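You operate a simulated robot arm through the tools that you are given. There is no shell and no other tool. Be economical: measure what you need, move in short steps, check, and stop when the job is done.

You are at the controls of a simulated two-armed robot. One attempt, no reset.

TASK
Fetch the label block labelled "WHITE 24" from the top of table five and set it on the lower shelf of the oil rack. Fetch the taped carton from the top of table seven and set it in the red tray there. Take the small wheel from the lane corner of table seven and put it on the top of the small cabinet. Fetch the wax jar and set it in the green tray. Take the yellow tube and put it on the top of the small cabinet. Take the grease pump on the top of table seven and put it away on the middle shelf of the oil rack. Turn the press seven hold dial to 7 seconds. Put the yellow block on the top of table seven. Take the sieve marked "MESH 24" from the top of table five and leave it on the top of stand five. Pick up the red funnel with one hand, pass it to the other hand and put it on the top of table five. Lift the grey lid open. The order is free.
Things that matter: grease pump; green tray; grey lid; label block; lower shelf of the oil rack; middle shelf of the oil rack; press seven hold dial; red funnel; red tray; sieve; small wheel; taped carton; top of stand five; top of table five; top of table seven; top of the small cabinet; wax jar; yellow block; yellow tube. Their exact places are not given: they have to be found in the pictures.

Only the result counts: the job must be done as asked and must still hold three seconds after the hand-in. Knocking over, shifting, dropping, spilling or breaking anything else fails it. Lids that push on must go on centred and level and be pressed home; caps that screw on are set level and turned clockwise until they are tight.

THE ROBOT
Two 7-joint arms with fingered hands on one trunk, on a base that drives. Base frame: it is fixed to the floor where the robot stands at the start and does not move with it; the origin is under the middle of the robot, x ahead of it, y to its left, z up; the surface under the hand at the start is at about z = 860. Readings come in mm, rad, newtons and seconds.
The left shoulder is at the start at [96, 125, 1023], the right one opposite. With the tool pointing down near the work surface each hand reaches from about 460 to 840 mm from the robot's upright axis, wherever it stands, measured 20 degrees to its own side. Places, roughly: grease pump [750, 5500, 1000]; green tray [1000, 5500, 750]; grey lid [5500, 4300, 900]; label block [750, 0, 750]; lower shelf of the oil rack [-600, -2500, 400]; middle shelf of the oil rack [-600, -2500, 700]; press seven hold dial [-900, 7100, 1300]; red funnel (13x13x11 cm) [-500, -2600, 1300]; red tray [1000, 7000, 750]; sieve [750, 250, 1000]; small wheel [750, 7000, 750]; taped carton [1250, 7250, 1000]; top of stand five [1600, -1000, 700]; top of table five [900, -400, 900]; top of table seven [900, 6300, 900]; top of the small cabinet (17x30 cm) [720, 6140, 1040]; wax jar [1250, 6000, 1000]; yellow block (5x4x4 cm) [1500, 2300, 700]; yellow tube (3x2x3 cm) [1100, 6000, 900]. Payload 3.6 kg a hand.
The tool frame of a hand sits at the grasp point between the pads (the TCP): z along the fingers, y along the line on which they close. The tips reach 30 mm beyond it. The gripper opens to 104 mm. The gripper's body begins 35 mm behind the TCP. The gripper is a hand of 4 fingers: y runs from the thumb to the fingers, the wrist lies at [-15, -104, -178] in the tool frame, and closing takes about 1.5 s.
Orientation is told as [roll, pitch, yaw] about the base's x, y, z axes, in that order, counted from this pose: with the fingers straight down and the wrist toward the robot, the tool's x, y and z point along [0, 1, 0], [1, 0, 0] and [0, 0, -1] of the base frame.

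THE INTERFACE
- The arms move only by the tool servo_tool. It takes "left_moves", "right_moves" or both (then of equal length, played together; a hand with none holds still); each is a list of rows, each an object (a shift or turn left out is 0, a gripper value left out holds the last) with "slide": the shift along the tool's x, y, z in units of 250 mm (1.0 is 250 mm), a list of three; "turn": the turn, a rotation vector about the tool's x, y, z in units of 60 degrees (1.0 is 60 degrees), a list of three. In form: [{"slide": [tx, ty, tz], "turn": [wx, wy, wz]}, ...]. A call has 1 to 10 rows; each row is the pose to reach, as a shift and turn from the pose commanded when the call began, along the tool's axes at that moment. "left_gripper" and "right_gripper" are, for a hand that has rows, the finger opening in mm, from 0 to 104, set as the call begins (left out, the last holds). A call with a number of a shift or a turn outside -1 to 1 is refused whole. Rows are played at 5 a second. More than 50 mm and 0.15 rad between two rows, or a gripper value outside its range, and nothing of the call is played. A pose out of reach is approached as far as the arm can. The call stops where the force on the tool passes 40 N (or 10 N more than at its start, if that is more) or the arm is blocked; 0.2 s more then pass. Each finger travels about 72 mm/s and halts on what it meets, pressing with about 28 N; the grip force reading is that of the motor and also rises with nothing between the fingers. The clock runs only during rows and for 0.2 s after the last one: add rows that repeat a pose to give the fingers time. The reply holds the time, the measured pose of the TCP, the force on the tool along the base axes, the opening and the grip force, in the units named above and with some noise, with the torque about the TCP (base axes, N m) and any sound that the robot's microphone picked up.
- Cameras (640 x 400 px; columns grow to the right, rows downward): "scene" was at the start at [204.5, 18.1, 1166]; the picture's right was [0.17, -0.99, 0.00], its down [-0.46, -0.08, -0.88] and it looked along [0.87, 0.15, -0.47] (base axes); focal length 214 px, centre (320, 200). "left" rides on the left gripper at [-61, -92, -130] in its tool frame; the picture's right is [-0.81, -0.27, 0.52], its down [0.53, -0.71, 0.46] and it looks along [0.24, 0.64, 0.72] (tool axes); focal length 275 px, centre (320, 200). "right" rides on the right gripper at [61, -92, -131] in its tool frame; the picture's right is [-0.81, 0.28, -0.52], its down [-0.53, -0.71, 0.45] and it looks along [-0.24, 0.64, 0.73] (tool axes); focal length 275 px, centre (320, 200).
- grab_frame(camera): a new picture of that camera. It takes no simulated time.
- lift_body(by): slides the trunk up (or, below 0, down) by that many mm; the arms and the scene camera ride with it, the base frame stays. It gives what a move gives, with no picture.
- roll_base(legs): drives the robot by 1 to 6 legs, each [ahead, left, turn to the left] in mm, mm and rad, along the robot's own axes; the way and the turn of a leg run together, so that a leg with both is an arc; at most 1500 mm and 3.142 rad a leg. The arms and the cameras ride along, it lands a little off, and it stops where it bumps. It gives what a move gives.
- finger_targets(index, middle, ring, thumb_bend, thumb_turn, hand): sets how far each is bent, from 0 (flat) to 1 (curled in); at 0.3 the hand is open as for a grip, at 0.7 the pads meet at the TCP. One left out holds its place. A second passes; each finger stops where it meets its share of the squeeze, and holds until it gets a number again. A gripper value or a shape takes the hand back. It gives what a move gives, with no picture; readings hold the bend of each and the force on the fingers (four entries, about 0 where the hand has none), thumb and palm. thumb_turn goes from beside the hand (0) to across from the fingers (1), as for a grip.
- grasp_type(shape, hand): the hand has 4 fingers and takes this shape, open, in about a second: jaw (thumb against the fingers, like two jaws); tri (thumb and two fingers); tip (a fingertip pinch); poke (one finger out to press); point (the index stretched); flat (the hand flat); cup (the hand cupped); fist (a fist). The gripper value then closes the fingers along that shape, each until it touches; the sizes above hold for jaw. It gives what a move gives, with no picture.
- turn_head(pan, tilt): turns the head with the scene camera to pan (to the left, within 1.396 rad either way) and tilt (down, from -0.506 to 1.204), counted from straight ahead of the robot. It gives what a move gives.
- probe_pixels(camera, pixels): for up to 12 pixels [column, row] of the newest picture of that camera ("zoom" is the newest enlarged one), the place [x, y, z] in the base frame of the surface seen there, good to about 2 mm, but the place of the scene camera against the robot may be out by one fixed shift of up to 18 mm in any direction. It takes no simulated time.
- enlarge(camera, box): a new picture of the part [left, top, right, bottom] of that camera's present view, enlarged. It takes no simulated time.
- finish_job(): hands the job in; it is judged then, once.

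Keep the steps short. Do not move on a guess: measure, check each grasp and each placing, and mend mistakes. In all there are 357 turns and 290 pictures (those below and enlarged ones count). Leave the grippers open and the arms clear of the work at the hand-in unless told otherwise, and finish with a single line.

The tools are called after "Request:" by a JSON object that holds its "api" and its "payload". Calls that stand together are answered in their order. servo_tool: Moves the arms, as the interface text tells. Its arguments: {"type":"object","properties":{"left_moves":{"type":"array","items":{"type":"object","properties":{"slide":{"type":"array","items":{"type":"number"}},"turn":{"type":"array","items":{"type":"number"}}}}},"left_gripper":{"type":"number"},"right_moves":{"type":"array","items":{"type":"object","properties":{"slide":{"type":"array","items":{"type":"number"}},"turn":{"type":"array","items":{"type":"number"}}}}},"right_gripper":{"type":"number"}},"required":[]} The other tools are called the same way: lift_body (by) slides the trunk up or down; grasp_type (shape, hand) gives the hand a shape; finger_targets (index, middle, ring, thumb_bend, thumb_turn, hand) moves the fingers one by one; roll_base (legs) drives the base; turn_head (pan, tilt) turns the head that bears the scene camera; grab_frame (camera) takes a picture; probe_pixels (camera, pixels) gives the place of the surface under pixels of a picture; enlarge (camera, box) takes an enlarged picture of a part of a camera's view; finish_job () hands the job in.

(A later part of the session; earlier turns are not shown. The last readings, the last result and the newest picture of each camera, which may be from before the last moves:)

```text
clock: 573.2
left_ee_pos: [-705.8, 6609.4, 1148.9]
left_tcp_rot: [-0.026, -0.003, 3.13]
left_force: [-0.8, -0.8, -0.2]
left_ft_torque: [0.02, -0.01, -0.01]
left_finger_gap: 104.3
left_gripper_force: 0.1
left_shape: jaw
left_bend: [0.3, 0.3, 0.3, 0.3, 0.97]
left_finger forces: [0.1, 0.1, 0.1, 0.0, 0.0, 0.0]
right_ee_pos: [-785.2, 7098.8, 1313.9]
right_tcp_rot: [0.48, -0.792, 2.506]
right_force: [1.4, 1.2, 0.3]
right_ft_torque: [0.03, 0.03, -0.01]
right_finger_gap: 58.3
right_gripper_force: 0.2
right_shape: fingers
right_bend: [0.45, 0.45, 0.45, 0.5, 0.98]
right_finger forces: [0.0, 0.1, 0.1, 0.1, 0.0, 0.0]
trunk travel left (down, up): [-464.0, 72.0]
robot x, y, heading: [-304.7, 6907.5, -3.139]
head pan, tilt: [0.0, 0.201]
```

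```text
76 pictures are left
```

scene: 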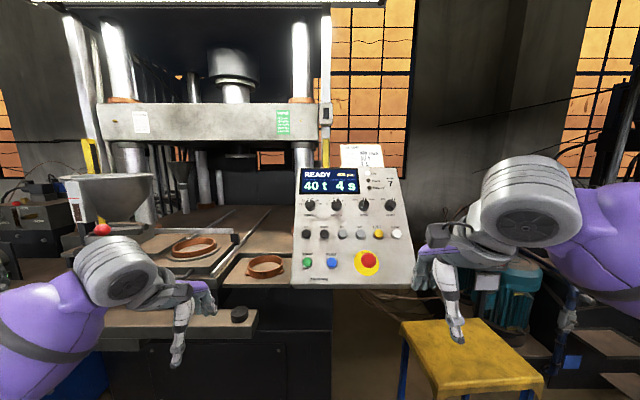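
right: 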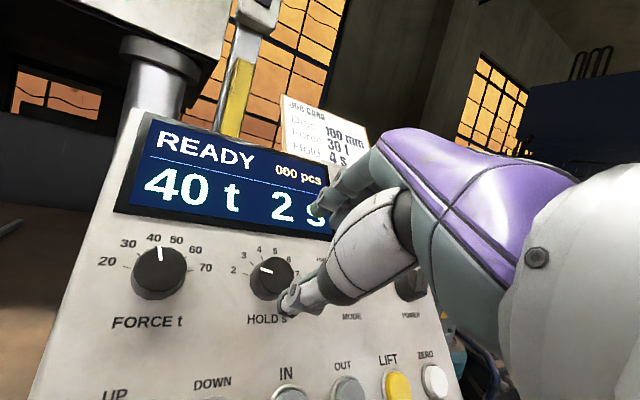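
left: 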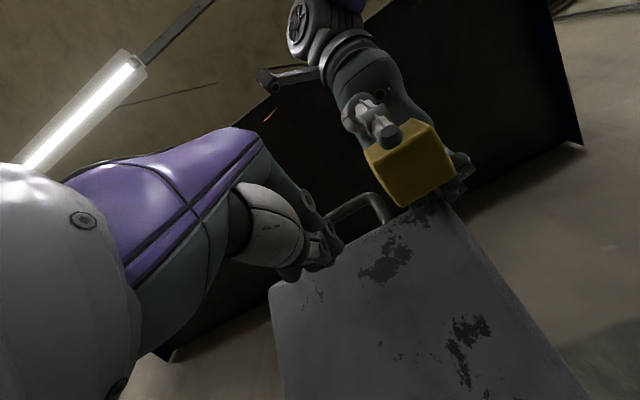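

The full 60° range works here. Return to −35°, advance and grip.

Request:
{"api": "servo_tool", "payload": {"right_moves": [{"turn": [0, 0, -0.13]}, {"turn": [0, 0, -0.26]}, {"turn": [0, 0, -0.39]}, {"turn": [0, 0, -0.52]}, {"turn": [0, 0, -0.65]}, {"turn": [0, 0, -0.78]}, {"turn": [0, 0, -0.9]}, {"turn": [0, 0, -1.0]}, {"turn": [0, 0, -1.0]}]}}

Request:
{"api": "servo_tool", "payload": {"right_moves": [{"slide": [0, 0, 0.12]}, {"slide": [0, 0, 0.22]}, {"slide": [0, 0, 0.275]}, {"slide": [0, 0, 0.275]}]}}

Request:
{"api": "finger_targets", "payload": {"hand": "right", "index": 0.75, "middle": 0.75, "ring": 0.75, "thumb_bend": 0.75}}

Request:
{"api": "servo_tool", "payload": {"right_moves": [{"turn": [0, 0, 0.1]}, {"turn": [0, 0, 0.2]}, {"turn": [0, 0, 0.3]}, {"turn": [0, 0, 0.4]}, {"turn": [0, 0, 0.5]}, {"turn": [0, 0, 0.6]}, {"turn": [0, 0, 0.7]}, {"turn": [0, 0, 0.8]}, {"turn": [0, 0, 0.9]}, {"turn": [0, 0, 1.0]}]}}

Request:
{"api": "grab_frame", "payload": {"camera": "right"}}

```text
clock: 575.2
left_ee_pos: [-704.9, 6608.6, 1150.0]
left_tcp_rot: [-0.026, -0.001, 3.129]
left_force: [-0.4, -0.5, 0.2]
left_ft_torque: [0.0, 0.0, 0.0]
left_finger_gap: 104.1
left_gripper_force: 0.0
left_shape: jaw
left_bend: [0.3, 0.3, 0.3, 0.3, 0.97]
left_finger forces: [0.0, 0.0, 0.0, 0.0, 0.0, 0.1]
right_ee_pos: [-785.6, 7098.3, 1314.4]
right_tcp_rot: [-0.631, -0.689, -2.292]
right_force: [0.1, 0.3, 0.4]
right_ft_torque: [0.01, -0.02, 0.0]
right_finger_gap: 58.2
right_gripper_force: 0.2
right_shape: fingers
right_bend: [0.45, 0.45, 0.45, 0.5, 0.98]
right_finger forces: [0.2, 0.0, 0.0, 0.0, 0.1, 0.0]
trunk travel left (down, up): [-464.0, 72.0]
robot x, y, heading: [-305.6, 6909.7, -3.139]
head pan, tilt: [0.0, 0.201]
```

```text
clock: 576.2
left_ee_pos: [-704.3, 6608.2, 1150.2]
left_tcp_rot: [-0.028, -0.005, 3.131]
left_force: [0.5, 0.0, 1.2]
left_ft_torque: [-0.03, 0.0, 0.02]
left_finger_gap: 104.0
left_gripper_force: 0.0
left_shape: jaw
left_bend: [0.3, 0.3, 0.3, 0.3, 0.97]
left_finger forces: [0.0, 0.1, 0.0, 0.0, 0.1, 0.1]
right_ee_pos: [-841.4, 7098.4, 1270.6]
right_tcp_rot: [-0.633, -0.69, -2.289]
right_force: [2.0, 0.8, 1.2]
right_ft_torque: [0.0, 0.05, 0.02]
right_finger_gap: 58.6
right_gripper_force: 1.1
right_shape: fingers
right_bend: [0.45, 0.45, 0.45, 0.5, 0.98]
right_finger forces: [0.1, 1.4, 0.0, 0.0, 0.1, 0.1]
trunk travel left (down, up): [-464.0, 72.0]
robot x, y, heading: [-303.6, 6905.6, -3.138]
head pan, tilt: [0.0, 0.201]
```

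```text
clock: 577.2
left_ee_pos: [-705.2, 6608.1, 1149.3]
left_tcp_rot: [-0.025, -0.003, 3.129]
left_force: [0.5, -0.2, -0.4]
left_ft_torque: [0.0, -0.01, -0.01]
left_finger_gap: 104.1
left_gripper_force: 0.0
left_shape: jaw
left_bend: [0.3, 0.3, 0.3, 0.3, 0.97]
left_finger forces: [0.0, 0.0, 0.0, 0.1, 0.0, 0.0]
right_ee_pos: [-838.9, 7097.6, 1270.6]
right_tcp_rot: [-0.633, -0.691, -2.289]
right_force: [-6.0, -1.8, 8.5]
right_ft_torque: [-0.02, 0.22, 0.03]
right_finger_gap: 24.1
right_gripper_force: 15.8
right_shape: fingers
right_bend: [0.59, 0.61, 0.75, 0.64, 0.97]
right_finger forces: [9.2, 11.3, 0.1, 0.0, 11.5, 0.1]
trunk travel left (down, up): [-464.0, 72.0]
robot x, y, heading: [-305.0, 6905.1, -3.141]
head pan, tilt: [0.0, 0.201]
```

```text
clock: 579.0
left_ee_pos: [-705.9, 6610.0, 1149.6]
left_tcp_rot: [-0.025, -0.002, 3.127]
left_force: [0.1, -1.0, -0.3]
left_ft_torque: [0.02, -0.01, 0.01]
left_finger_gap: 103.6
left_gripper_force: 0.1
left_shape: jaw
left_bend: [0.3, 0.3, 0.3, 0.3, 0.97]
left_finger forces: [0.1, 0.1, 0.1, 0.0, 0.0, 0.0]
right_ee_pos: [-840.7, 7091.5, 1273.2]
right_tcp_rot: [0.057, -0.891, 3.078]
right_force: [-1.2, 16.9, -0.4]
right_ft_torque: [0.2, 0.04, -0.24]
right_finger_gap: 17.1
right_gripper_force: 18.7
right_shape: fingers
right_bend: [0.63, 0.61, 0.75, 0.66, 0.96]
right_finger forces: [5.8, 10.3, 11.2, 0.0, 10.8, 0.0]
right hand out of reach, approached as far as the arm can: row 6, 7, 8
trunk travel left (down, up): [-464.0, 72.0]
robot x, y, heading: [-302.3, 6910.9, 3.14]
head pan, tilt: [0.0, 0.201]
stopped in row 8 (right hand): the force on the tool passed its limit at 42 N (the readings are from after the stop); the commanded pose is now the measured one
```

```text
75 pictures are left
```

right: 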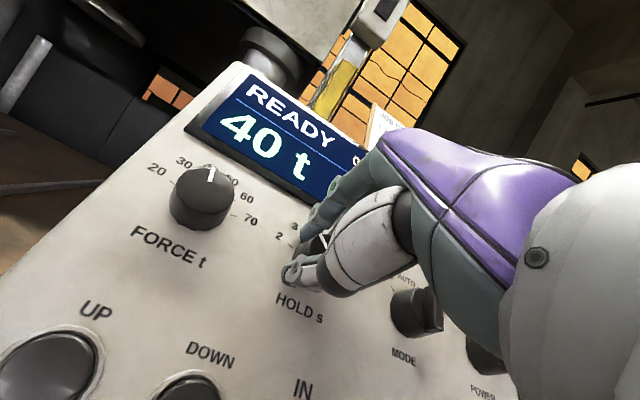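

Again limited past 0° at that distance. Open, retreat, move the base 80 mm closer (pulling the left hand back).

Request:
{"api": "finger_targets", "payload": {"hand": "right", "index": 0.45, "middle": 0.45, "ring": 0.45, "thumb_bend": 0.5}}

Request:
{"api": "servo_tool", "payload": {"right_moves": [{"slide": [0, 0, -0.1]}, {"slide": [0, 0, -0.25]}, {"slide": [0, 0, -0.4]}, {"slide": [0, 0, -0.55]}, {"slide": [0, 0, -0.55]}], "left_moves": [{"slide": [0.05, -0.08, -0.1]}, {"slide": [0.1, -0.16, -0.2]}, {"slide": [0.1, -0.24, -0.25]}, {"slide": [0.1, -0.32, -0.25]}, {"slide": [0.1, -0.36, -0.25]}]}}

Request:
{"api": "roll_base", "payload": {"legs": [[85, 0, 0]]}}

Request:
{"api": "grab_frame", "payload": {"camera": "right"}}

```text
clock: 580.0
left_ee_pos: [-706.9, 6609.0, 1149.1]
left_tcp_rot: [-0.026, -0.002, 3.129]
left_force: [-0.1, -0.6, 0.8]
left_ft_torque: [0.03, 0.0, -0.03]
left_finger_gap: 103.9
left_gripper_force: 0.1
left_shape: jaw
left_bend: [0.3, 0.3, 0.3, 0.3, 0.97]
left_finger forces: [0.1, 0.1, 0.1, 0.0, 0.0, 0.0]
right_ee_pos: [-839.6, 7086.1, 1273.5]
right_tcp_rot: [0.06, -0.889, 3.089]
right_force: [0.0, 0.0, 0.3]
right_ft_torque: [0.01, 0.01, -0.01]
right_finger_gap: 58.2
right_gripper_force: 0.0
right_shape: fingers
right_bend: [0.45, 0.45, 0.45, 0.5, 0.97]
right_finger forces: [0.1, 0.0, 0.1, 0.0, 0.0, 0.0]
trunk travel left (down, up): [-464.0, 72.0]
robot x, y, heading: [-305.0, 6908.1, 3.141]
head pan, tilt: [0.0, 0.201]
```

```text
clock: 581.2
left_ee_pos: [-616.7, 6581.0, 1211.5]
left_tcp_rot: [-0.027, -0.001, 3.129]
left_force: [0.2, 0.4, -0.4]
left_ft_torque: [0.01, 0.02, -0.01]
left_finger_gap: 103.9
left_gripper_force: 0.1
left_shape: jaw
left_bend: [0.3, 0.3, 0.3, 0.3, 0.97]
left_finger forces: [0.0, 0.0, 0.0, 0.0, 0.0, 0.0]
right_ee_pos: [-740.5, 7089.6, 1367.4]
right_tcp_rot: [0.059, -0.89, 3.089]
right_force: [0.7, 0.1, -0.3]
right_ft_torque: [0.02, -0.01, 0.01]
right_finger_gap: 58.3
right_gripper_force: 0.1
right_shape: fingers
right_bend: [0.45, 0.45, 0.45, 0.5, 0.97]
right_finger forces: [0.0, 0.0, 0.0, 0.0, 0.0, 0.1]
right hand out of reach, approached as far as the arm can: row 3, 4, 5
trunk travel left (down, up): [-464.0, 72.0]
robot x, y, heading: [-304.4, 6909.6, 3.141]
head pan, tilt: [0.0, 0.201]
```

```text
clock: 582.3
left_ee_pos: [-700.2, 6583.4, 1211.1]
left_tcp_rot: [-0.027, -0.002, 3.127]
left_force: [-0.5, 0.0, -0.2]
left_ft_torque: [0.0, 0.0, 0.0]
left_finger_gap: 103.9
left_gripper_force: 0.0
left_shape: jaw
left_bend: [0.3, 0.3, 0.3, 0.3, 0.97]
left_finger forces: [0.0, 0.1, 0.0, 0.0, 0.0, 0.0]
right_ee_pos: [-825.6, 7089.7, 1367.0]
right_tcp_rot: [0.06, -0.89, 3.091]
right_force: [-0.9, 0.4, 0.1]
right_ft_torque: [0.01, 0.02, -0.04]
right_finger_gap: 58.4
right_gripper_force: 0.0
right_shape: fingers
right_bend: [0.45, 0.45, 0.45, 0.5, 0.97]
right_finger forces: [0.1, 0.1, 0.1, 0.0, 0.1, 0.1]
trunk travel left (down, up): [-464.0, 72.0]
robot x, y, heading: [-384.5, 6911.0, 3.135]
head pan, tilt: [0.0, 0.201]
```

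```text
74 pictures are left
```

right: 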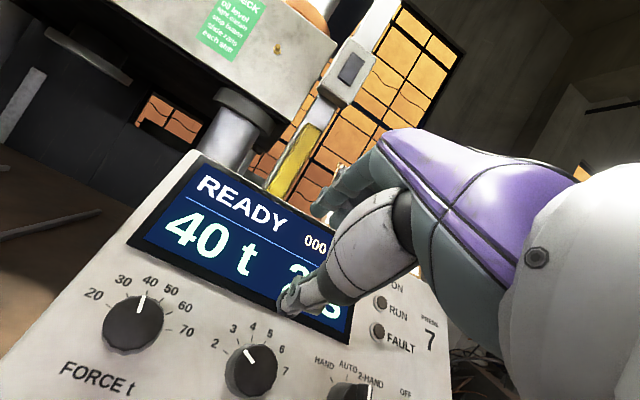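

The dial moved to 3. Go to the pre-approach point with −35° pre-turn, then advance, grip and turn.

Request:
{"api": "servo_tool", "payload": {"right_moves": [{"slide": [-0.01, -0.06, 0], "turn": [0, 0, -0.12]}, {"slide": [-0.02, -0.12, 0], "turn": [0, 0, -0.24]}, {"slide": [-0.03, -0.19, 0], "turn": [0, 0, -0.36]}, {"slide": [-0.044, -0.265, 0.005], "turn": [0, 0, -0.48]}, {"slide": [-0.044, -0.265, 0.005], "turn": [0, 0, -0.617]}, {"slide": [-0.044, -0.265, 0.005], "turn": [0, 0, -0.617]}]}}

Request:
{"api": "servo_tool", "payload": {"right_moves": [{"slide": [0, 0, 0.12]}, {"slide": [0, 0, 0.22]}, {"slide": [0, 0, 0.27]}, {"slide": [0, 0, 0.27]}]}}

Request:
{"api": "finger_targets", "payload": {"hand": "right", "index": 0.75, "middle": 0.75, "ring": 0.75, "thumb_bend": 0.75}}

Request:
{"api": "servo_tool", "payload": {"right_moves": [{"turn": [0, 0, 0.1]}, {"turn": [0, 0, 0.2]}, {"turn": [0, 0, 0.3]}, {"turn": [0, 0, 0.4]}, {"turn": [0, 0, 0.5]}, {"turn": [0, 0, 0.6]}, {"turn": [0, 0, 0.7]}, {"turn": [0, 0, 0.8]}, {"turn": [0, 0, 0.9]}, {"turn": [0, 0, 1.0]}]}}

Request:
{"api": "grab_frame", "payload": {"camera": "right"}}

```text
clock: 583.7
left_ee_pos: [-699.6, 6581.0, 1210.2]
left_tcp_rot: [-0.026, -0.002, 3.128]
left_force: [-0.7, -0.3, 0.3]
left_ft_torque: [-0.03, 0.02, -0.02]
left_finger_gap: 104.0
left_gripper_force: 0.0
left_shape: jaw
left_bend: [0.3, 0.3, 0.3, 0.3, 0.97]
left_finger forces: [0.0, 0.1, 0.0, 0.1, 0.0, 0.0]
right_ee_pos: [-804.1, 7104.8, 1330.8]
right_tcp_rot: [-0.609, -0.696, -2.289]
right_force: [0.0, 0.2, -0.2]
right_ft_torque: [0.03, -0.03, -0.02]
right_finger_gap: 58.1
right_gripper_force: 0.0
right_shape: fingers
right_bend: [0.45, 0.45, 0.45, 0.5, 0.97]
right_finger forces: [0.0, 0.1, 0.1, 0.0, 0.1, 0.0]
right hand out of reach, approached as far as the arm can: row 1, 2, 3, 4, 5, 6
trunk travel left (down, up): [-464.0, 72.0]
robot x, y, heading: [-392.2, 6904.9, 3.143]
head pan, tilt: [0.0, 0.201]
```

```text
clock: 584.7
left_ee_pos: [-699.0, 6581.2, 1211.4]
left_tcp_rot: [-0.028, -0.004, 3.129]
left_force: [-0.4, 0.3, 0.2]
left_ft_torque: [0.01, -0.03, -0.02]
left_finger_gap: 103.9
left_gripper_force: 0.0
left_shape: jaw
left_bend: [0.3, 0.3, 0.3, 0.3, 0.97]
left_finger forces: [0.1, 0.0, 0.1, 0.1, 0.0, 0.0]
right_ee_pos: [-850.9, 7104.7, 1288.5]
right_tcp_rot: [-0.613, -0.702, -2.288]
right_force: [5.1, -0.3, 4.7]
right_ft_torque: [-0.09, 0.26, 0.12]
right_finger_gap: 58.3
right_gripper_force: 4.3
right_shape: fingers
right_bend: [0.45, 0.44, 0.45, 0.5, 0.97]
right_finger forces: [0.0, 8.0, 0.0, 0.0, 0.2, 0.1]
trunk travel left (down, up): [-464.0, 72.0]
robot x, y, heading: [-386.9, 6908.7, 3.142]
head pan, tilt: [0.0, 0.201]
```

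```text
clock: 585.7
left_ee_pos: [-700.5, 6583.0, 1212.6]
left_tcp_rot: [-0.024, -0.002, 3.127]
left_force: [0.0, 0.5, 0.7]
left_ft_torque: [0.03, 0.02, -0.01]
left_finger_gap: 104.0
left_gripper_force: 0.0
left_shape: jaw
left_bend: [0.3, 0.3, 0.3, 0.3, 0.97]
left_finger forces: [0.1, 0.1, 0.0, 0.1, 0.0, 0.0]
right_ee_pos: [-854.3, 7108.2, 1287.5]
right_tcp_rot: [-0.607, -0.699, -2.295]
right_force: [1.9, 14.5, -2.0]
right_ft_torque: [0.39, -0.2, -0.21]
right_finger_gap: 13.6
right_gripper_force: 11.4
right_shape: fingers
right_bend: [0.74, 0.75, 0.75, 0.63, 0.99]
right_finger forces: [6.6, 0.0, 0.1, 0.1, 15.3, 0.1]
trunk travel left (down, up): [-464.0, 72.0]
robot x, y, heading: [-390.1, 6907.3, 3.141]
head pan, tilt: [0.0, 0.201]
```

```text
clock: 587.9
left_ee_pos: [-698.1, 6580.9, 1211.0]
left_tcp_rot: [-0.028, -0.006, 3.128]
left_force: [0.4, -0.1, -0.7]
left_ft_torque: [0.0, 0.0, 0.03]
left_finger_gap: 104.0
left_gripper_force: 0.0
left_shape: jaw
left_bend: [0.3, 0.3, 0.3, 0.3, 0.97]
left_finger forces: [0.0, 0.0, 0.0, 0.0, 0.0, 0.0]
right_ee_pos: [-865.9, 7103.8, 1295.7]
right_tcp_rot: [0.502, -0.779, 2.503]
right_force: [4.0, 6.8, 18.3]
right_ft_torque: [0.02, -0.12, 0.07]
right_finger_gap: 0.0
right_gripper_force: 8.1
right_shape: fingers
right_bend: [0.75, 0.74, 0.75, 0.72, 1.0]
right_finger forces: [0.1, 0.1, 0.0, 0.0, 16.7, 0.1]
right hand out of reach, approached as far as the arm can: row 4, 5, 6, 7, 8, 9, 10
trunk travel left (down, up): [-464.0, 72.0]
robot x, y, heading: [-387.3, 6914.5, 3.148]
head pan, tilt: [0.0, 0.201]
```

```text
73 pictures are left
```

right: 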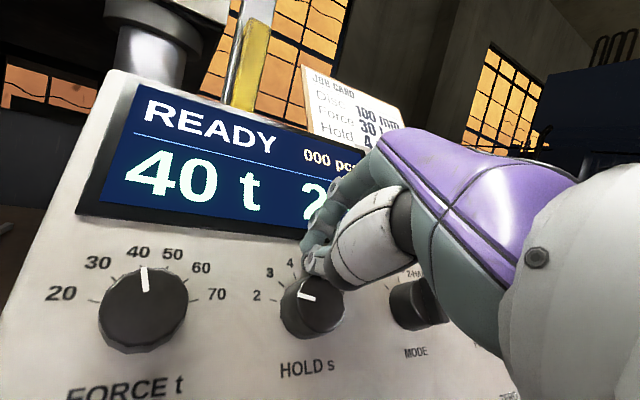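

The pre-approach was out of reach, so that grip missed. Retreat; then reproduce the geometry that worked: base 25 mm back and trunk 43 mm lower.

Request:
{"api": "servo_tool", "payload": {"right_moves": [{"slide": [0, 0, -0.12]}, {"slide": [0, 0, -0.25]}, {"slide": [0, 0, -0.25]}]}}

Request:
{"api": "roll_base", "payload": {"legs": [[-27, 0, 0]]}}

Request:
{"api": "lift_body", "payload": {"by": -43}}

Request:
{"api": "finger_targets", "payload": {"hand": "right", "index": 0.45, "middle": 0.45, "ring": 0.45, "thumb_bend": 0.5}}

```text
clock: 588.7
left_ee_pos: [-700.7, 6580.6, 1211.6]
left_tcp_rot: [-0.026, 0.0, 3.128]
left_force: [0.2, 0.8, 0.3]
left_ft_torque: [0.01, 0.01, -0.03]
left_finger_gap: 104.1
left_gripper_force: 0.1
left_shape: jaw
left_bend: [0.3, 0.3, 0.3, 0.3, 0.97]
left_finger forces: [0.0, 0.0, 0.0, 0.0, 0.0, 0.1]
right_ee_pos: [-835.7, 7101.5, 1346.5]
right_tcp_rot: [0.491, -0.775, 2.513]
right_force: [-0.4, -0.1, 0.0]
right_ft_torque: [-0.01, -0.01, 0.02]
right_finger_gap: 0.0
right_gripper_force: 0.1
right_shape: fingers
right_bend: [0.75, 0.75, 0.75, 0.71, 1.0]
right_finger forces: [0.1, 0.1, 0.1, 0.0, 0.0, 0.1]
right hand out of reach, approached as far as the arm can: row 1, 2, 3
trunk travel left (down, up): [-464.0, 72.0]
robot x, y, heading: [-387.2, 6903.4, 3.143]
head pan, tilt: [0.0, 0.201]
```

```text
clock: 589.5
left_ee_pos: [-674.6, 6582.3, 1211.5]
left_tcp_rot: [-0.027, -0.002, 3.128]
left_force: [-0.3, 0.6, -0.5]
left_ft_torque: [0.06, -0.01, -0.03]
left_finger_gap: 104.0
left_gripper_force: 0.0
left_shape: jaw
left_bend: [0.3, 0.3, 0.3, 0.3, 0.97]
left_finger forces: [0.0, 0.0, 0.1, 0.0, 0.0, 0.1]
right_ee_pos: [-810.1, 7101.6, 1347.1]
right_tcp_rot: [0.494, -0.774, 2.513]
right_force: [0.5, 0.2, -0.2]
right_ft_torque: [-0.03, 0.0, 0.03]
right_finger_gap: 0.1
right_gripper_force: 0.1
right_shape: fingers
right_bend: [0.75, 0.75, 0.75, 0.71, 1.0]
right_finger forces: [0.0, 0.0, 0.0, 0.1, 0.0, 0.0]
trunk travel left (down, up): [-464.0, 72.0]
robot x, y, heading: [-361.4, 6907.2, 3.14]
head pan, tilt: [0.0, 0.201]
```

```text
clock: 590.4
left_ee_pos: [-668.2, 6580.8, 1169.1]
left_tcp_rot: [-0.028, -0.008, 3.125]
left_force: [0.4, 0.4, -0.1]
left_ft_torque: [0.03, 0.03, 0.01]
left_finger_gap: 104.1
left_gripper_force: 0.1
left_shape: jaw
left_bend: [0.3, 0.3, 0.3, 0.3, 0.97]
left_finger forces: [0.0, 0.0, 0.0, 0.1, 0.0, 0.0]
right_ee_pos: [-823.1, 7100.3, 1277.2]
right_tcp_rot: [0.446, -0.725, 2.544]
right_force: [23.4, -1.0, 23.8]
right_ft_torque: [-0.24, -0.03, 0.22]
right_finger_gap: 0.2
right_gripper_force: 24.4
right_shape: fingers
right_bend: [0.75, 0.75, 0.75, 0.74, 1.0]
right_finger forces: [0.1, 0.0, 0.0, 0.0, 49.0, 0.1]
trunk travel left (down, up): [-421.0, 115.0]
robot x, y, heading: [-361.9, 6906.4, 3.139]
head pan, tilt: [0.0, 0.201]
```

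```text
clock: 591.4
left_ee_pos: [-669.8, 6579.6, 1168.7]
left_tcp_rot: [-0.029, -0.004, 3.127]
left_force: [-0.3, 0.9, -0.3]
left_ft_torque: [0.03, 0.02, 0.02]
left_finger_gap: 103.8
left_gripper_force: 0.1
left_shape: jaw
left_bend: [0.3, 0.3, 0.3, 0.3, 0.97]
left_finger forces: [0.1, 0.1, 0.0, 0.1, 0.0, 0.0]
right_ee_pos: [-824.3, 7099.0, 1273.7]
right_tcp_rot: [0.434, -0.718, 2.55]
right_force: [18.8, -5.2, 14.3]
right_ft_torque: [-0.08, 0.13, 0.12]
right_finger_gap: 28.5
right_gripper_force: 11.5
right_shape: fingers
right_bend: [0.78, 0.5, 0.45, 0.5, 0.98]
right_finger forces: [13.0, 9.8, 0.0, 0.0, 0.0, 0.0]
trunk travel left (down, up): [-421.0, 115.0]
robot x, y, heading: [-361.2, 6906.3, 3.144]
head pan, tilt: [0.0, 0.201]
```

The trunk move pressed the hand onto the panel. Retreat 50 mm and check the panel.

Request:
{"api": "servo_tool", "payload": {"right_moves": [{"slide": [0, 0, -0.1]}, {"slide": [0, 0, -0.2]}, {"slide": [0, 0, -0.24]}, {"slide": [0, 0, -0.24]}]}}

Request:
{"api": "grab_frame", "payload": {"camera": "right"}}

```text
clock: 592.4
left_ee_pos: [-673.2, 6581.9, 1168.1]
left_tcp_rot: [-0.025, -0.001, 3.129]
left_force: [0.2, -0.4, -0.5]
left_ft_torque: [-0.02, 0.0, 0.01]
left_finger_gap: 104.3
left_gripper_force: 0.1
left_shape: jaw
left_bend: [0.3, 0.3, 0.3, 0.3, 0.97]
left_finger forces: [0.0, 0.1, 0.0, 0.0, 0.0, 0.0]
right_ee_pos: [-789.9, 7101.6, 1317.1]
right_tcp_rot: [0.43, -0.712, 2.552]
right_force: [0.6, -0.3, 0.6]
right_ft_torque: [0.02, 0.02, -0.03]
right_finger_gap: 58.0
right_gripper_force: 0.2
right_shape: fingers
right_bend: [0.45, 0.45, 0.45, 0.5, 0.98]
right_finger forces: [0.0, 0.1, 0.0, 0.0, 0.1, 0.1]
right hand out of reach, approached as far as the arm can: row 1, 2, 3, 4
trunk travel left (down, up): [-421.0, 115.0]
robot x, y, heading: [-361.6, 6908.5, 3.136]
head pan, tilt: [0.0, 0.201]
```

```text
72 pictures are left
```

right: 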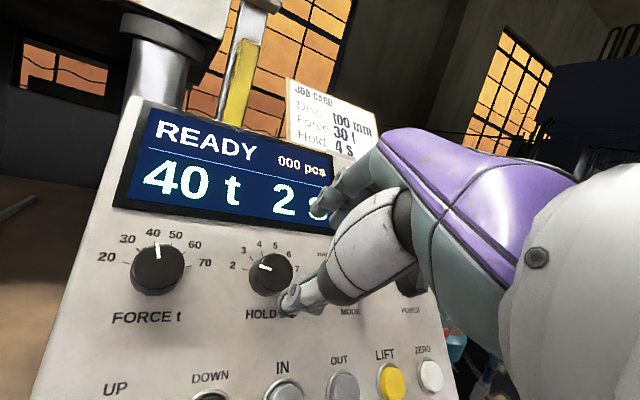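

The dial reads 2; nothing else changed. Fix the small tilt, then turn back to −35°.

Request:
{"api": "servo_tool", "payload": {"right_moves": [{"turn": [-0.082, 0.021, 0]}, {"turn": [-0.082, 0.021, 0]}]}}

Request:
{"api": "servo_tool", "payload": {"right_moves": [{"turn": [0, 0, -0.13]}, {"turn": [0, 0, -0.26]}, {"turn": [0, 0, -0.39]}, {"turn": [0, 0, -0.52]}, {"turn": [0, 0, -0.65]}, {"turn": [0, 0, -0.78]}, {"turn": [0, 0, -0.9]}, {"turn": [0, 0, -1.0]}, {"turn": [0, 0, -1.0]}]}}

```text
clock: 593.0
left_ee_pos: [-673.8, 6580.7, 1167.1]
left_tcp_rot: [-0.025, -0.002, 3.127]
left_force: [0.4, -0.2, 0.1]
left_ft_torque: [0.04, 0.01, -0.03]
left_finger_gap: 103.9
left_gripper_force: 0.1
left_shape: jaw
left_bend: [0.3, 0.3, 0.3, 0.3, 0.97]
left_finger forces: [0.0, 0.1, 0.1, 0.1, 0.0, 0.1]
right_ee_pos: [-800.4, 7100.9, 1328.2]
right_tcp_rot: [0.493, -0.792, 2.496]
right_force: [0.6, -0.2, 0.3]
right_ft_torque: [0.01, 0.01, 0.01]
right_finger_gap: 58.1
right_gripper_force: 0.1
right_shape: fingers
right_bend: [0.45, 0.45, 0.45, 0.5, 0.98]
right_finger forces: [0.1, 0.1, 0.0, 0.0, 0.0, 0.0]
right hand out of reach, approached as far as the arm can: row 1, 2
trunk travel left (down, up): [-421.0, 115.0]
robot x, y, heading: [-359.8, 6909.6, 3.14]
head pan, tilt: [0.0, 0.201]
```

```text
clock: 595.0
left_ee_pos: [-673.3, 6580.9, 1168.5]
left_tcp_rot: [-0.027, -0.003, 3.127]
left_force: [-0.1, -0.2, -0.1]
left_ft_torque: [-0.01, -0.02, -0.01]
left_finger_gap: 103.8
left_gripper_force: 0.1
left_shape: jaw
left_bend: [0.3, 0.3, 0.3, 0.3, 0.97]
left_finger forces: [0.1, 0.1, 0.0, 0.0, 0.0, 0.0]
right_ee_pos: [-800.6, 7099.2, 1328.9]
right_tcp_rot: [-0.631, -0.698, -2.294]
right_force: [0.5, -0.8, 0.1]
right_ft_torque: [0.01, 0.01, 0.01]
right_finger_gap: 58.3
right_gripper_force: 0.1
right_shape: fingers
right_bend: [0.45, 0.45, 0.45, 0.5, 0.98]
right_finger forces: [0.0, 0.1, 0.1, 0.0, 0.1, 0.0]
right hand out of reach, approached as far as the arm can: row 1, 2, 3
trunk travel left (down, up): [-421.0, 115.0]
robot x, y, heading: [-362.2, 6907.0, 3.139]
head pan, tilt: [0.0, 0.201]
```

Orientation is right. Slide onto the knob axis, then advance to the grip depth.

Request:
{"api": "servo_tool", "payload": {"right_moves": [{"slide": [0.051, -0.068, 0.0]}, {"slide": [0.051, -0.068, 0.1]}, {"slide": [0.051, -0.068, 0.2]}, {"slide": [0.051, -0.068, 0.262]}, {"slide": [0.051, -0.068, 0.262]}]}}

```text
clock: 596.2
left_ee_pos: [-673.8, 6582.8, 1168.8]
left_tcp_rot: [-0.025, -0.002, 3.127]
left_force: [0.8, -0.4, 0.5]
left_ft_torque: [0.0, -0.05, 0.02]
left_finger_gap: 103.7
left_gripper_force: 0.0
left_shape: jaw
left_bend: [0.3, 0.3, 0.3, 0.3, 0.97]
left_finger forces: [0.0, 0.0, 0.0, 0.0, 0.0, 0.0]
right_ee_pos: [-837.4, 7098.5, 1269.5]
right_tcp_rot: [-0.629, -0.699, -2.292]
right_force: [-0.8, -0.1, -0.1]
right_ft_torque: [-0.02, 0.0, -0.01]
right_finger_gap: 58.3
right_gripper_force: 0.0
right_shape: fingers
right_bend: [0.45, 0.45, 0.45, 0.5, 0.98]
right_finger forces: [0.0, 0.0, 0.0, 0.0, 0.0, 0.1]
trunk travel left (down, up): [-421.0, 115.0]
robot x, y, heading: [-364.1, 6909.2, 3.142]
head pan, tilt: [0.0, 0.201]
```

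Exactly in place, no contact. Close on the knob, then turn clockwise 60° in small rows.

Request:
{"api": "finger_targets", "payload": {"hand": "right", "index": 0.75, "middle": 0.75, "ring": 0.75, "thumb_bend": 0.75}}

Request:
{"api": "servo_tool", "payload": {"right_moves": [{"turn": [0, 0, 0.1]}, {"turn": [0, 0, 0.2]}, {"turn": [0, 0, 0.3]}, {"turn": [0, 0, 0.4]}, {"turn": [0, 0, 0.5]}, {"turn": [0, 0, 0.6]}, {"turn": [0, 0, 0.7]}, {"turn": [0, 0, 0.8]}, {"turn": [0, 0, 0.9]}, {"turn": [0, 0, 1.0]}]}}

Request:
{"api": "grab_frame", "payload": {"camera": "right"}}

```text
clock: 597.2
left_ee_pos: [-675.2, 6581.3, 1167.1]
left_tcp_rot: [-0.028, -0.002, 3.128]
left_force: [-0.5, 0.8, 0.2]
left_ft_torque: [0.04, 0.01, -0.04]
left_finger_gap: 104.0
left_gripper_force: 0.0
left_shape: jaw
left_bend: [0.3, 0.3, 0.3, 0.3, 0.97]
left_finger forces: [0.1, 0.0, 0.1, 0.0, 0.1, 0.1]
right_ee_pos: [-838.5, 7097.5, 1270.1]
right_tcp_rot: [-0.63, -0.7, -2.296]
right_force: [-7.5, -1.7, 7.5]
right_ft_torque: [-0.01, 0.3, 0.05]
right_finger_gap: 22.9
right_gripper_force: 15.2
right_shape: fingers
right_bend: [0.59, 0.61, 0.75, 0.65, 0.96]
right_finger forces: [9.0, 11.4, 0.0, 0.0, 10.5, 0.1]
trunk travel left (down, up): [-421.0, 115.0]
robot x, y, heading: [-361.0, 6907.9, 3.146]
head pan, tilt: [0.0, 0.201]
```

```text
clock: 599.4
left_ee_pos: [-673.8, 6581.7, 1167.5]
left_tcp_rot: [-0.025, -0.002, 3.127]
left_force: [-0.3, 0.4, 0.7]
left_ft_torque: [0.0, 0.0, 0.02]
left_finger_gap: 103.9
left_gripper_force: 0.2
left_shape: jaw
left_bend: [0.3, 0.3, 0.3, 0.3, 0.97]
left_finger forces: [0.0, 0.0, 0.0, 0.1, 0.0, 0.1]
right_ee_pos: [-841.8, 7097.7, 1273.7]
right_tcp_rot: [0.496, -0.791, 2.491]
right_force: [-2.8, 0.8, 4.3]
right_ft_torque: [0.0, 0.1, 0.03]
right_finger_gap: 22.7
right_gripper_force: 15.3
right_shape: fingers
right_bend: [0.61, 0.63, 0.75, 0.64, 0.95]
right_finger forces: [8.6, 8.9, 0.0, 0.0, 13.3, 0.0]
right hand out of reach, approached as far as the arm can: row 5, 6, 7, 8, 9, 10
trunk travel left (down, up): [-421.0, 115.0]
robot x, y, heading: [-364.6, 6910.3, 3.14]
head pan, tilt: [0.0, 0.201]
```

```text
71 pictures are left
```

right: 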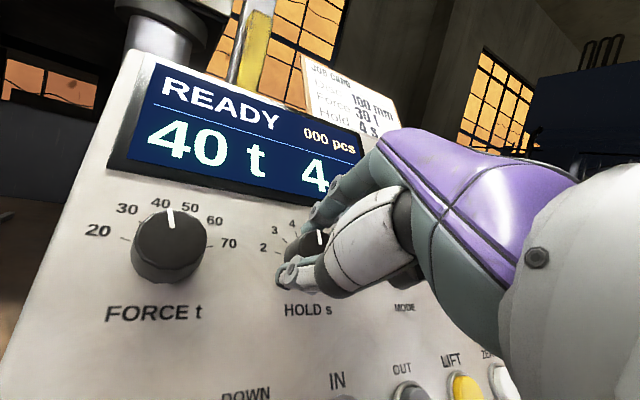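

The display shows 4. Open in place, turn back 60°, and regrip.

Request:
{"api": "finger_targets", "payload": {"hand": "right", "index": 0.45, "middle": 0.45, "ring": 0.45, "thumb_bend": 0.5}}

Request:
{"api": "servo_tool", "payload": {"right_moves": [{"turn": [0, 0, -0.13]}, {"turn": [0, 0, -0.26]}, {"turn": [0, 0, -0.39]}, {"turn": [0, 0, -0.52]}, {"turn": [0, 0, -0.65]}, {"turn": [0, 0, -0.78]}, {"turn": [0, 0, -0.9]}, {"turn": [0, 0, -1.0]}, {"turn": [0, 0, -1.0]}]}}

```text
clock: 600.4
left_ee_pos: [-674.0, 6581.3, 1167.4]
left_tcp_rot: [-0.027, -0.002, 3.128]
left_force: [0.4, -0.2, -0.1]
left_ft_torque: [0.04, 0.02, 0.05]
left_finger_gap: 104.1
left_gripper_force: 0.0
left_shape: jaw
left_bend: [0.3, 0.3, 0.3, 0.3, 0.97]
left_finger forces: [0.0, 0.0, 0.0, 0.1, 0.0, 0.0]
right_ee_pos: [-841.3, 7097.9, 1273.3]
right_tcp_rot: [0.492, -0.79, 2.499]
right_force: [-0.2, 0.7, 0.2]
right_ft_torque: [-0.02, 0.01, -0.03]
right_finger_gap: 58.3
right_gripper_force: 0.0
right_shape: fingers
right_bend: [0.45, 0.45, 0.45, 0.5, 0.97]
right_finger forces: [0.0, 0.0, 0.1, 0.0, 0.1, 0.1]
trunk travel left (down, up): [-421.0, 115.0]
robot x, y, heading: [-359.1, 6907.9, 3.141]
head pan, tilt: [0.0, 0.201]
```

```text
clock: 602.4
left_ee_pos: [-674.4, 6582.0, 1167.9]
left_tcp_rot: [-0.027, -0.001, 3.128]
left_force: [0.3, -0.1, -0.2]
left_ft_torque: [0.04, 0.0, -0.02]
left_finger_gap: 104.2
left_gripper_force: 0.0
left_shape: jaw
left_bend: [0.3, 0.3, 0.3, 0.3, 0.97]
left_finger forces: [0.0, 0.1, 0.0, 0.0, 0.0, 0.1]
right_ee_pos: [-842.1, 7098.2, 1272.7]
right_tcp_rot: [-0.63, -0.698, -2.292]
right_force: [1.5, -1.0, 0.5]
right_ft_torque: [-0.02, -0.12, 0.0]
right_finger_gap: 58.3
right_gripper_force: 0.5
right_shape: fingers
right_bend: [0.45, 0.45, 0.45, 0.5, 0.97]
right_finger forces: [0.0, 0.0, 0.1, 0.1, 2.0, 0.0]
right hand out of reach, approached as far as the arm can: row 1, 2, 3
trunk travel left (down, up): [-421.0, 115.0]
robot x, y, heading: [-358.9, 6908.6, 3.136]
head pan, tilt: [0.0, 0.201]
```

Request:
{"api": "finger_targets", "payload": {"hand": "right", "index": 0.75, "middle": 0.75, "ring": 0.75, "thumb_bend": 0.75}}

Request:
{"api": "servo_tool", "payload": {"right_moves": [{"turn": [0, 0, 0.1]}, {"turn": [0, 0, 0.2]}, {"turn": [0, 0, 0.3]}, {"turn": [0, 0, 0.4]}, {"turn": [0, 0, 0.5]}, {"turn": [0, 0, 0.6]}, {"turn": [0, 0, 0.7]}, {"turn": [0, 0, 0.8]}, {"turn": [0, 0, 0.9]}, {"turn": [0, 0, 1.0]}]}}

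Request:
{"api": "grab_frame", "payload": {"camera": "right"}}

```text
clock: 603.4
left_ee_pos: [-674.4, 6581.3, 1168.1]
left_tcp_rot: [-0.026, -0.002, 3.127]
left_force: [-0.2, -0.5, -0.6]
left_ft_torque: [0.01, 0.0, 0.02]
left_finger_gap: 103.7
left_gripper_force: 0.0
left_shape: jaw
left_bend: [0.3, 0.3, 0.3, 0.3, 0.97]
left_finger forces: [0.0, 0.0, 0.0, 0.1, 0.0, 0.1]
right_ee_pos: [-841.8, 7097.8, 1273.6]
right_tcp_rot: [-0.63, -0.7, -2.296]
right_force: [-2.6, 2.7, 6.6]
right_ft_torque: [0.13, -0.12, -0.09]
right_finger_gap: 26.0
right_gripper_force: 19.0
right_shape: fingers
right_bend: [0.61, 0.64, 0.75, 0.62, 0.97]
right_finger forces: [8.7, 9.3, 0.1, 0.0, 21.0, 0.1]
trunk travel left (down, up): [-421.0, 115.0]
robot x, y, heading: [-362.9, 6910.5, 3.139]
head pan, tilt: [0.0, 0.201]
```

```text
clock: 605.6
left_ee_pos: [-672.9, 6582.8, 1168.0]
left_tcp_rot: [-0.026, -0.003, 3.126]
left_force: [-0.6, -0.3, -0.3]
left_ft_torque: [-0.03, -0.01, -0.02]
left_finger_gap: 103.9
left_gripper_force: 0.0
left_shape: jaw
left_bend: [0.3, 0.3, 0.3, 0.3, 0.97]
left_finger forces: [0.1, 0.1, 0.0, 0.0, 0.1, 0.1]
right_ee_pos: [-841.9, 7099.9, 1273.2]
right_tcp_rot: [0.498, -0.791, 2.49]
right_force: [0.1, 8.3, 3.9]
right_ft_torque: [0.14, -0.03, -0.12]
right_finger_gap: 25.4
right_gripper_force: 18.5
right_shape: fingers
right_bend: [0.6, 0.64, 0.75, 0.62, 0.97]
right_finger forces: [9.3, 11.6, 0.1, 0.1, 15.7, 0.0]
right hand out of reach, approached as far as the arm can: row 6, 7, 8, 9
trunk travel left (down, up): [-421.0, 115.0]
robot x, y, heading: [-360.7, 6909.8, 3.144]
head pan, tilt: [0.0, 0.201]
```

```text
70 pictures are left
```

right: 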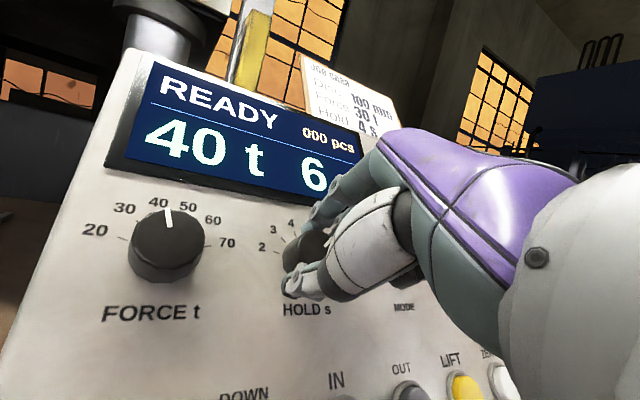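

Now 6. One more stroke of about 35°: open, turn back, regrip.

Request:
{"api": "finger_targets", "payload": {"hand": "right", "index": 0.45, "middle": 0.45, "ring": 0.45, "thumb_bend": 0.5}}

Request:
{"api": "servo_tool", "payload": {"right_moves": [{"slide": [0, -0.008, 0], "turn": [0, 0, -0.13]}, {"slide": [0, -0.008, 0], "turn": [0, 0, -0.26]}, {"slide": [0, -0.008, 0], "turn": [0, 0, -0.39]}, {"slide": [0, -0.008, 0], "turn": [0, 0, -0.52]}, {"slide": [0, -0.008, 0], "turn": [0, 0, -0.65]}, {"slide": [0, -0.008, 0], "turn": [0, 0, -0.75]}, {"slide": [0, -0.008, 0], "turn": [0, 0, -0.75]}]}}

Request:
{"api": "finger_targets", "payload": {"hand": "right", "index": 0.75, "middle": 0.75, "ring": 0.75, "thumb_bend": 0.75}}

Request:
{"api": "servo_tool", "payload": {"right_moves": [{"turn": [0, 0, 0.1]}, {"turn": [0, 0, 0.2]}, {"turn": [0, 0, 0.3]}, {"turn": [0, 0, 0.4]}, {"turn": [0, 0, 0.5]}, {"turn": [0, 0, 0.58]}, {"turn": [0, 0, 0.58]}]}}

Request:
{"api": "grab_frame", "payload": {"camera": "right"}}

```text
clock: 606.6
left_ee_pos: [-674.0, 6583.2, 1168.1]
left_tcp_rot: [-0.028, -0.001, 3.128]
left_force: [0.9, -0.6, 0.3]
left_ft_torque: [0.01, -0.01, -0.03]
left_finger_gap: 104.0
left_gripper_force: 0.0
left_shape: jaw
left_bend: [0.3, 0.3, 0.3, 0.3, 0.97]
left_finger forces: [0.0, 0.1, 0.1, 0.0, 0.0, 0.1]
right_ee_pos: [-841.0, 7097.5, 1272.2]
right_tcp_rot: [0.491, -0.792, 2.498]
right_force: [1.1, -1.5, 1.4]
right_ft_torque: [0.01, -0.01, 0.05]
right_finger_gap: 58.5
right_gripper_force: 1.1
right_shape: fingers
right_bend: [0.45, 0.45, 0.45, 0.5, 0.97]
right_finger forces: [0.1, 1.4, 0.0, 0.1, 0.6, 0.0]
trunk travel left (down, up): [-421.0, 115.0]
robot x, y, heading: [-361.7, 6906.8, 3.14]
head pan, tilt: [0.0, 0.201]
```

```text
clock: 608.2
left_ee_pos: [-673.8, 6580.8, 1168.3]
left_tcp_rot: [-0.025, -0.004, 3.129]
left_force: [0.4, 0.1, 0.7]
left_ft_torque: [0.01, -0.02, 0.01]
left_finger_gap: 103.9
left_gripper_force: 0.0
left_shape: jaw
left_bend: [0.3, 0.3, 0.3, 0.3, 0.97]
left_finger forces: [0.0, 0.1, 0.0, 0.0, 0.1, 0.1]
right_ee_pos: [-840.7, 7097.2, 1270.9]
right_tcp_rot: [-0.411, -0.829, -2.611]
right_force: [2.7, 0.0, 1.5]
right_ft_torque: [-0.04, -0.02, -0.03]
right_finger_gap: 58.3
right_gripper_force: 2.2
right_shape: fingers
right_bend: [0.45, 0.45, 0.45, 0.5, 0.97]
right_finger forces: [0.1, 1.0, 0.0, 0.0, 2.0, 0.0]
right hand out of reach, approached as far as the arm can: row 1, 2, 3
trunk travel left (down, up): [-421.0, 115.0]
robot x, y, heading: [-365.3, 6909.6, 3.141]
head pan, tilt: [0.0, 0.201]
```

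```text
clock: 609.2
left_ee_pos: [-672.6, 6581.3, 1169.0]
left_tcp_rot: [-0.027, -0.001, 3.128]
left_force: [-0.4, 0.0, 0.1]
left_ft_torque: [-0.04, -0.03, 0.02]
left_finger_gap: 104.0
left_gripper_force: 0.0
left_shape: jaw
left_bend: [0.3, 0.3, 0.3, 0.3, 0.97]
left_finger forces: [0.0, 0.0, 0.0, 0.0, 0.0, 0.0]
right_ee_pos: [-841.9, 7097.7, 1271.2]
right_tcp_rot: [-0.408, -0.83, -2.612]
right_force: [-2.3, 2.2, 6.7]
right_ft_torque: [0.1, 0.01, -0.02]
right_finger_gap: 24.6
right_gripper_force: 18.4
right_shape: fingers
right_bend: [0.6, 0.62, 0.75, 0.63, 0.97]
right_finger forces: [8.9, 10.3, 0.0, 0.0, 18.5, 0.1]
trunk travel left (down, up): [-421.0, 115.0]
robot x, y, heading: [-361.6, 6907.7, 3.143]
head pan, tilt: [0.0, 0.201]
```

```text
clock: 610.8
left_ee_pos: [-672.6, 6583.2, 1168.8]
left_tcp_rot: [-0.026, -0.003, 3.127]
left_force: [-0.9, 0.0, -0.4]
left_ft_torque: [0.01, 0.03, -0.04]
left_finger_gap: 104.1
left_gripper_force: 0.0
left_shape: jaw
left_bend: [0.3, 0.3, 0.3, 0.3, 0.97]
left_finger forces: [0.1, 0.0, 0.0, 0.0, 0.0, 0.0]
right_ee_pos: [-844.2, 7097.4, 1274.6]
right_tcp_rot: [0.316, -0.86, 2.738]
right_force: [10.4, 3.3, 0.7]
right_ft_torque: [0.1, -0.59, 0.2]
right_finger_gap: 25.2
right_gripper_force: 21.1
right_shape: fingers
right_bend: [0.63, 0.64, 0.75, 0.62, 0.98]
right_finger forces: [5.4, 8.4, 0.1, 0.1, 28.2, 0.1]
right hand out of reach, approached as far as the arm can: row 3, 4, 5, 6, 7
trunk travel left (down, up): [-421.0, 115.0]
robot x, y, heading: [-358.8, 6909.9, 3.142]
head pan, tilt: [0.0, 0.201]
```

```text
69 pictures are left
```

right: 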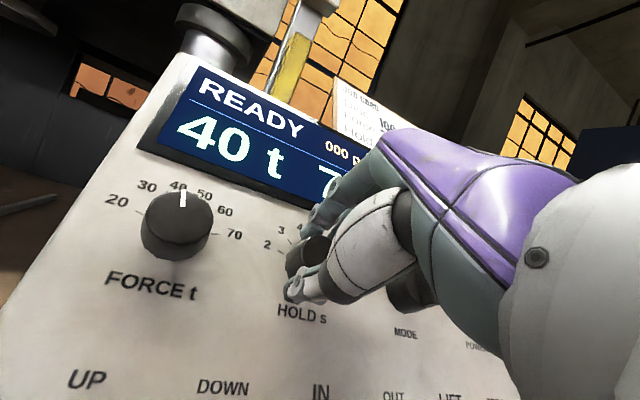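

The display reads 7. Open the fingers and withdraw straight back.

Request:
{"api": "finger_targets", "payload": {"hand": "right", "index": 0.45, "middle": 0.45, "ring": 0.45, "thumb_bend": 0.5}}

Request:
{"api": "servo_tool", "payload": {"right_moves": [{"slide": [0, 0, -0.12]}, {"slide": [0, 0, -0.22]}, {"slide": [0, 0, -0.22]}]}}

Request:
{"api": "roll_base", "payload": {"legs": [[-180, 0, 0]]}}

Request:
{"api": "grab_frame", "payload": {"camera": "right"}}

```text
clock: 611.8
left_ee_pos: [-672.4, 6580.6, 1168.7]
left_tcp_rot: [-0.028, -0.003, 3.127]
left_force: [0.4, 0.2, 1.2]
left_ft_torque: [0.03, -0.03, 0.01]
left_finger_gap: 104.2
left_gripper_force: 0.1
left_shape: jaw
left_bend: [0.3, 0.3, 0.3, 0.3, 0.97]
left_finger forces: [0.1, 0.1, 0.0, 0.0, 0.0, 0.1]
right_ee_pos: [-844.2, 7098.4, 1276.2]
right_tcp_rot: [0.316, -0.862, 2.74]
right_force: [5.8, 0.8, 9.1]
right_ft_torque: [-0.11, -0.24, 0.08]
right_finger_gap: 53.0
right_gripper_force: 5.8
right_shape: fingers
right_bend: [0.45, 0.45, 0.45, 0.54, 0.98]
right_finger forces: [0.1, 0.1, 0.1, 0.0, 11.4, 0.1]
trunk travel left (down, up): [-421.0, 115.0]
robot x, y, heading: [-360.4, 6910.1, 3.142]
head pan, tilt: [0.0, 0.201]
```

```text
clock: 612.6
left_ee_pos: [-674.1, 6582.5, 1168.7]
left_tcp_rot: [-0.025, -0.003, 3.128]
left_force: [0.0, 0.3, -0.5]
left_ft_torque: [0.0, 0.03, -0.02]
left_finger_gap: 104.2
left_gripper_force: 0.1
left_shape: jaw
left_bend: [0.3, 0.3, 0.3, 0.3, 0.97]
left_finger forces: [0.0, 0.0, 0.0, 0.0, 0.2, 0.0]
right_ee_pos: [-815.7, 7095.4, 1317.7]
right_tcp_rot: [0.312, -0.858, 2.74]
right_force: [0.8, 0.0, 1.0]
right_ft_torque: [0.01, -0.01, 0.04]
right_finger_gap: 58.0
right_gripper_force: 0.1
right_shape: fingers
right_bend: [0.45, 0.45, 0.45, 0.5, 0.98]
right_finger forces: [0.0, 0.0, 0.0, 0.0, 0.0, 0.0]
right hand out of reach, approached as far as the arm can: row 1, 2, 3
trunk travel left (down, up): [-421.0, 115.0]
robot x, y, heading: [-361.2, 6911.7, 3.138]
head pan, tilt: [0.0, 0.201]
```

```text
clock: 614.1
left_ee_pos: [-493.9, 6582.1, 1168.7]
left_tcp_rot: [-0.025, -0.003, 3.125]
left_force: [1.1, -0.4, -1.3]
left_ft_torque: [-0.02, -0.03, 0.0]
left_finger_gap: 104.0
left_gripper_force: 0.2
left_shape: jaw
left_bend: [0.3, 0.3, 0.3, 0.3, 0.97]
left_finger forces: [0.0, 0.0, 0.0, 0.1, 0.0, 0.0]
right_ee_pos: [-634.9, 7095.7, 1319.0]
right_tcp_rot: [0.315, -0.861, 2.738]
right_force: [1.1, 0.1, -1.2]
right_ft_torque: [-0.01, -0.01, 0.0]
right_finger_gap: 58.1
right_gripper_force: 0.0
right_shape: fingers
right_bend: [0.45, 0.45, 0.45, 0.5, 0.98]
right_finger forces: [0.1, 0.0, 0.0, 0.0, 0.1, 0.0]
trunk travel left (down, up): [-421.0, 115.0]
robot x, y, heading: [-181.9, 6906.9, 3.141]
head pan, tilt: [0.0, 0.201]
```

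```text
68 pictures are left
```

right: 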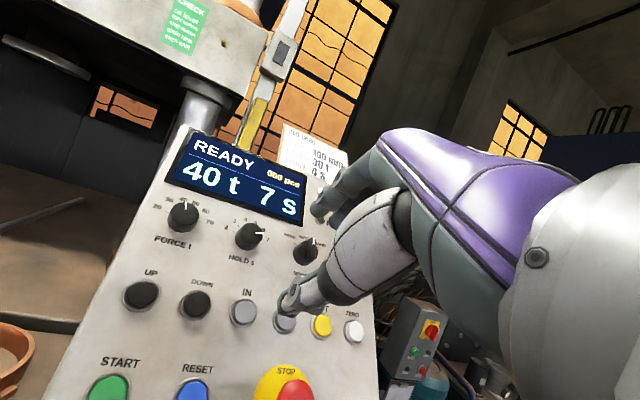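

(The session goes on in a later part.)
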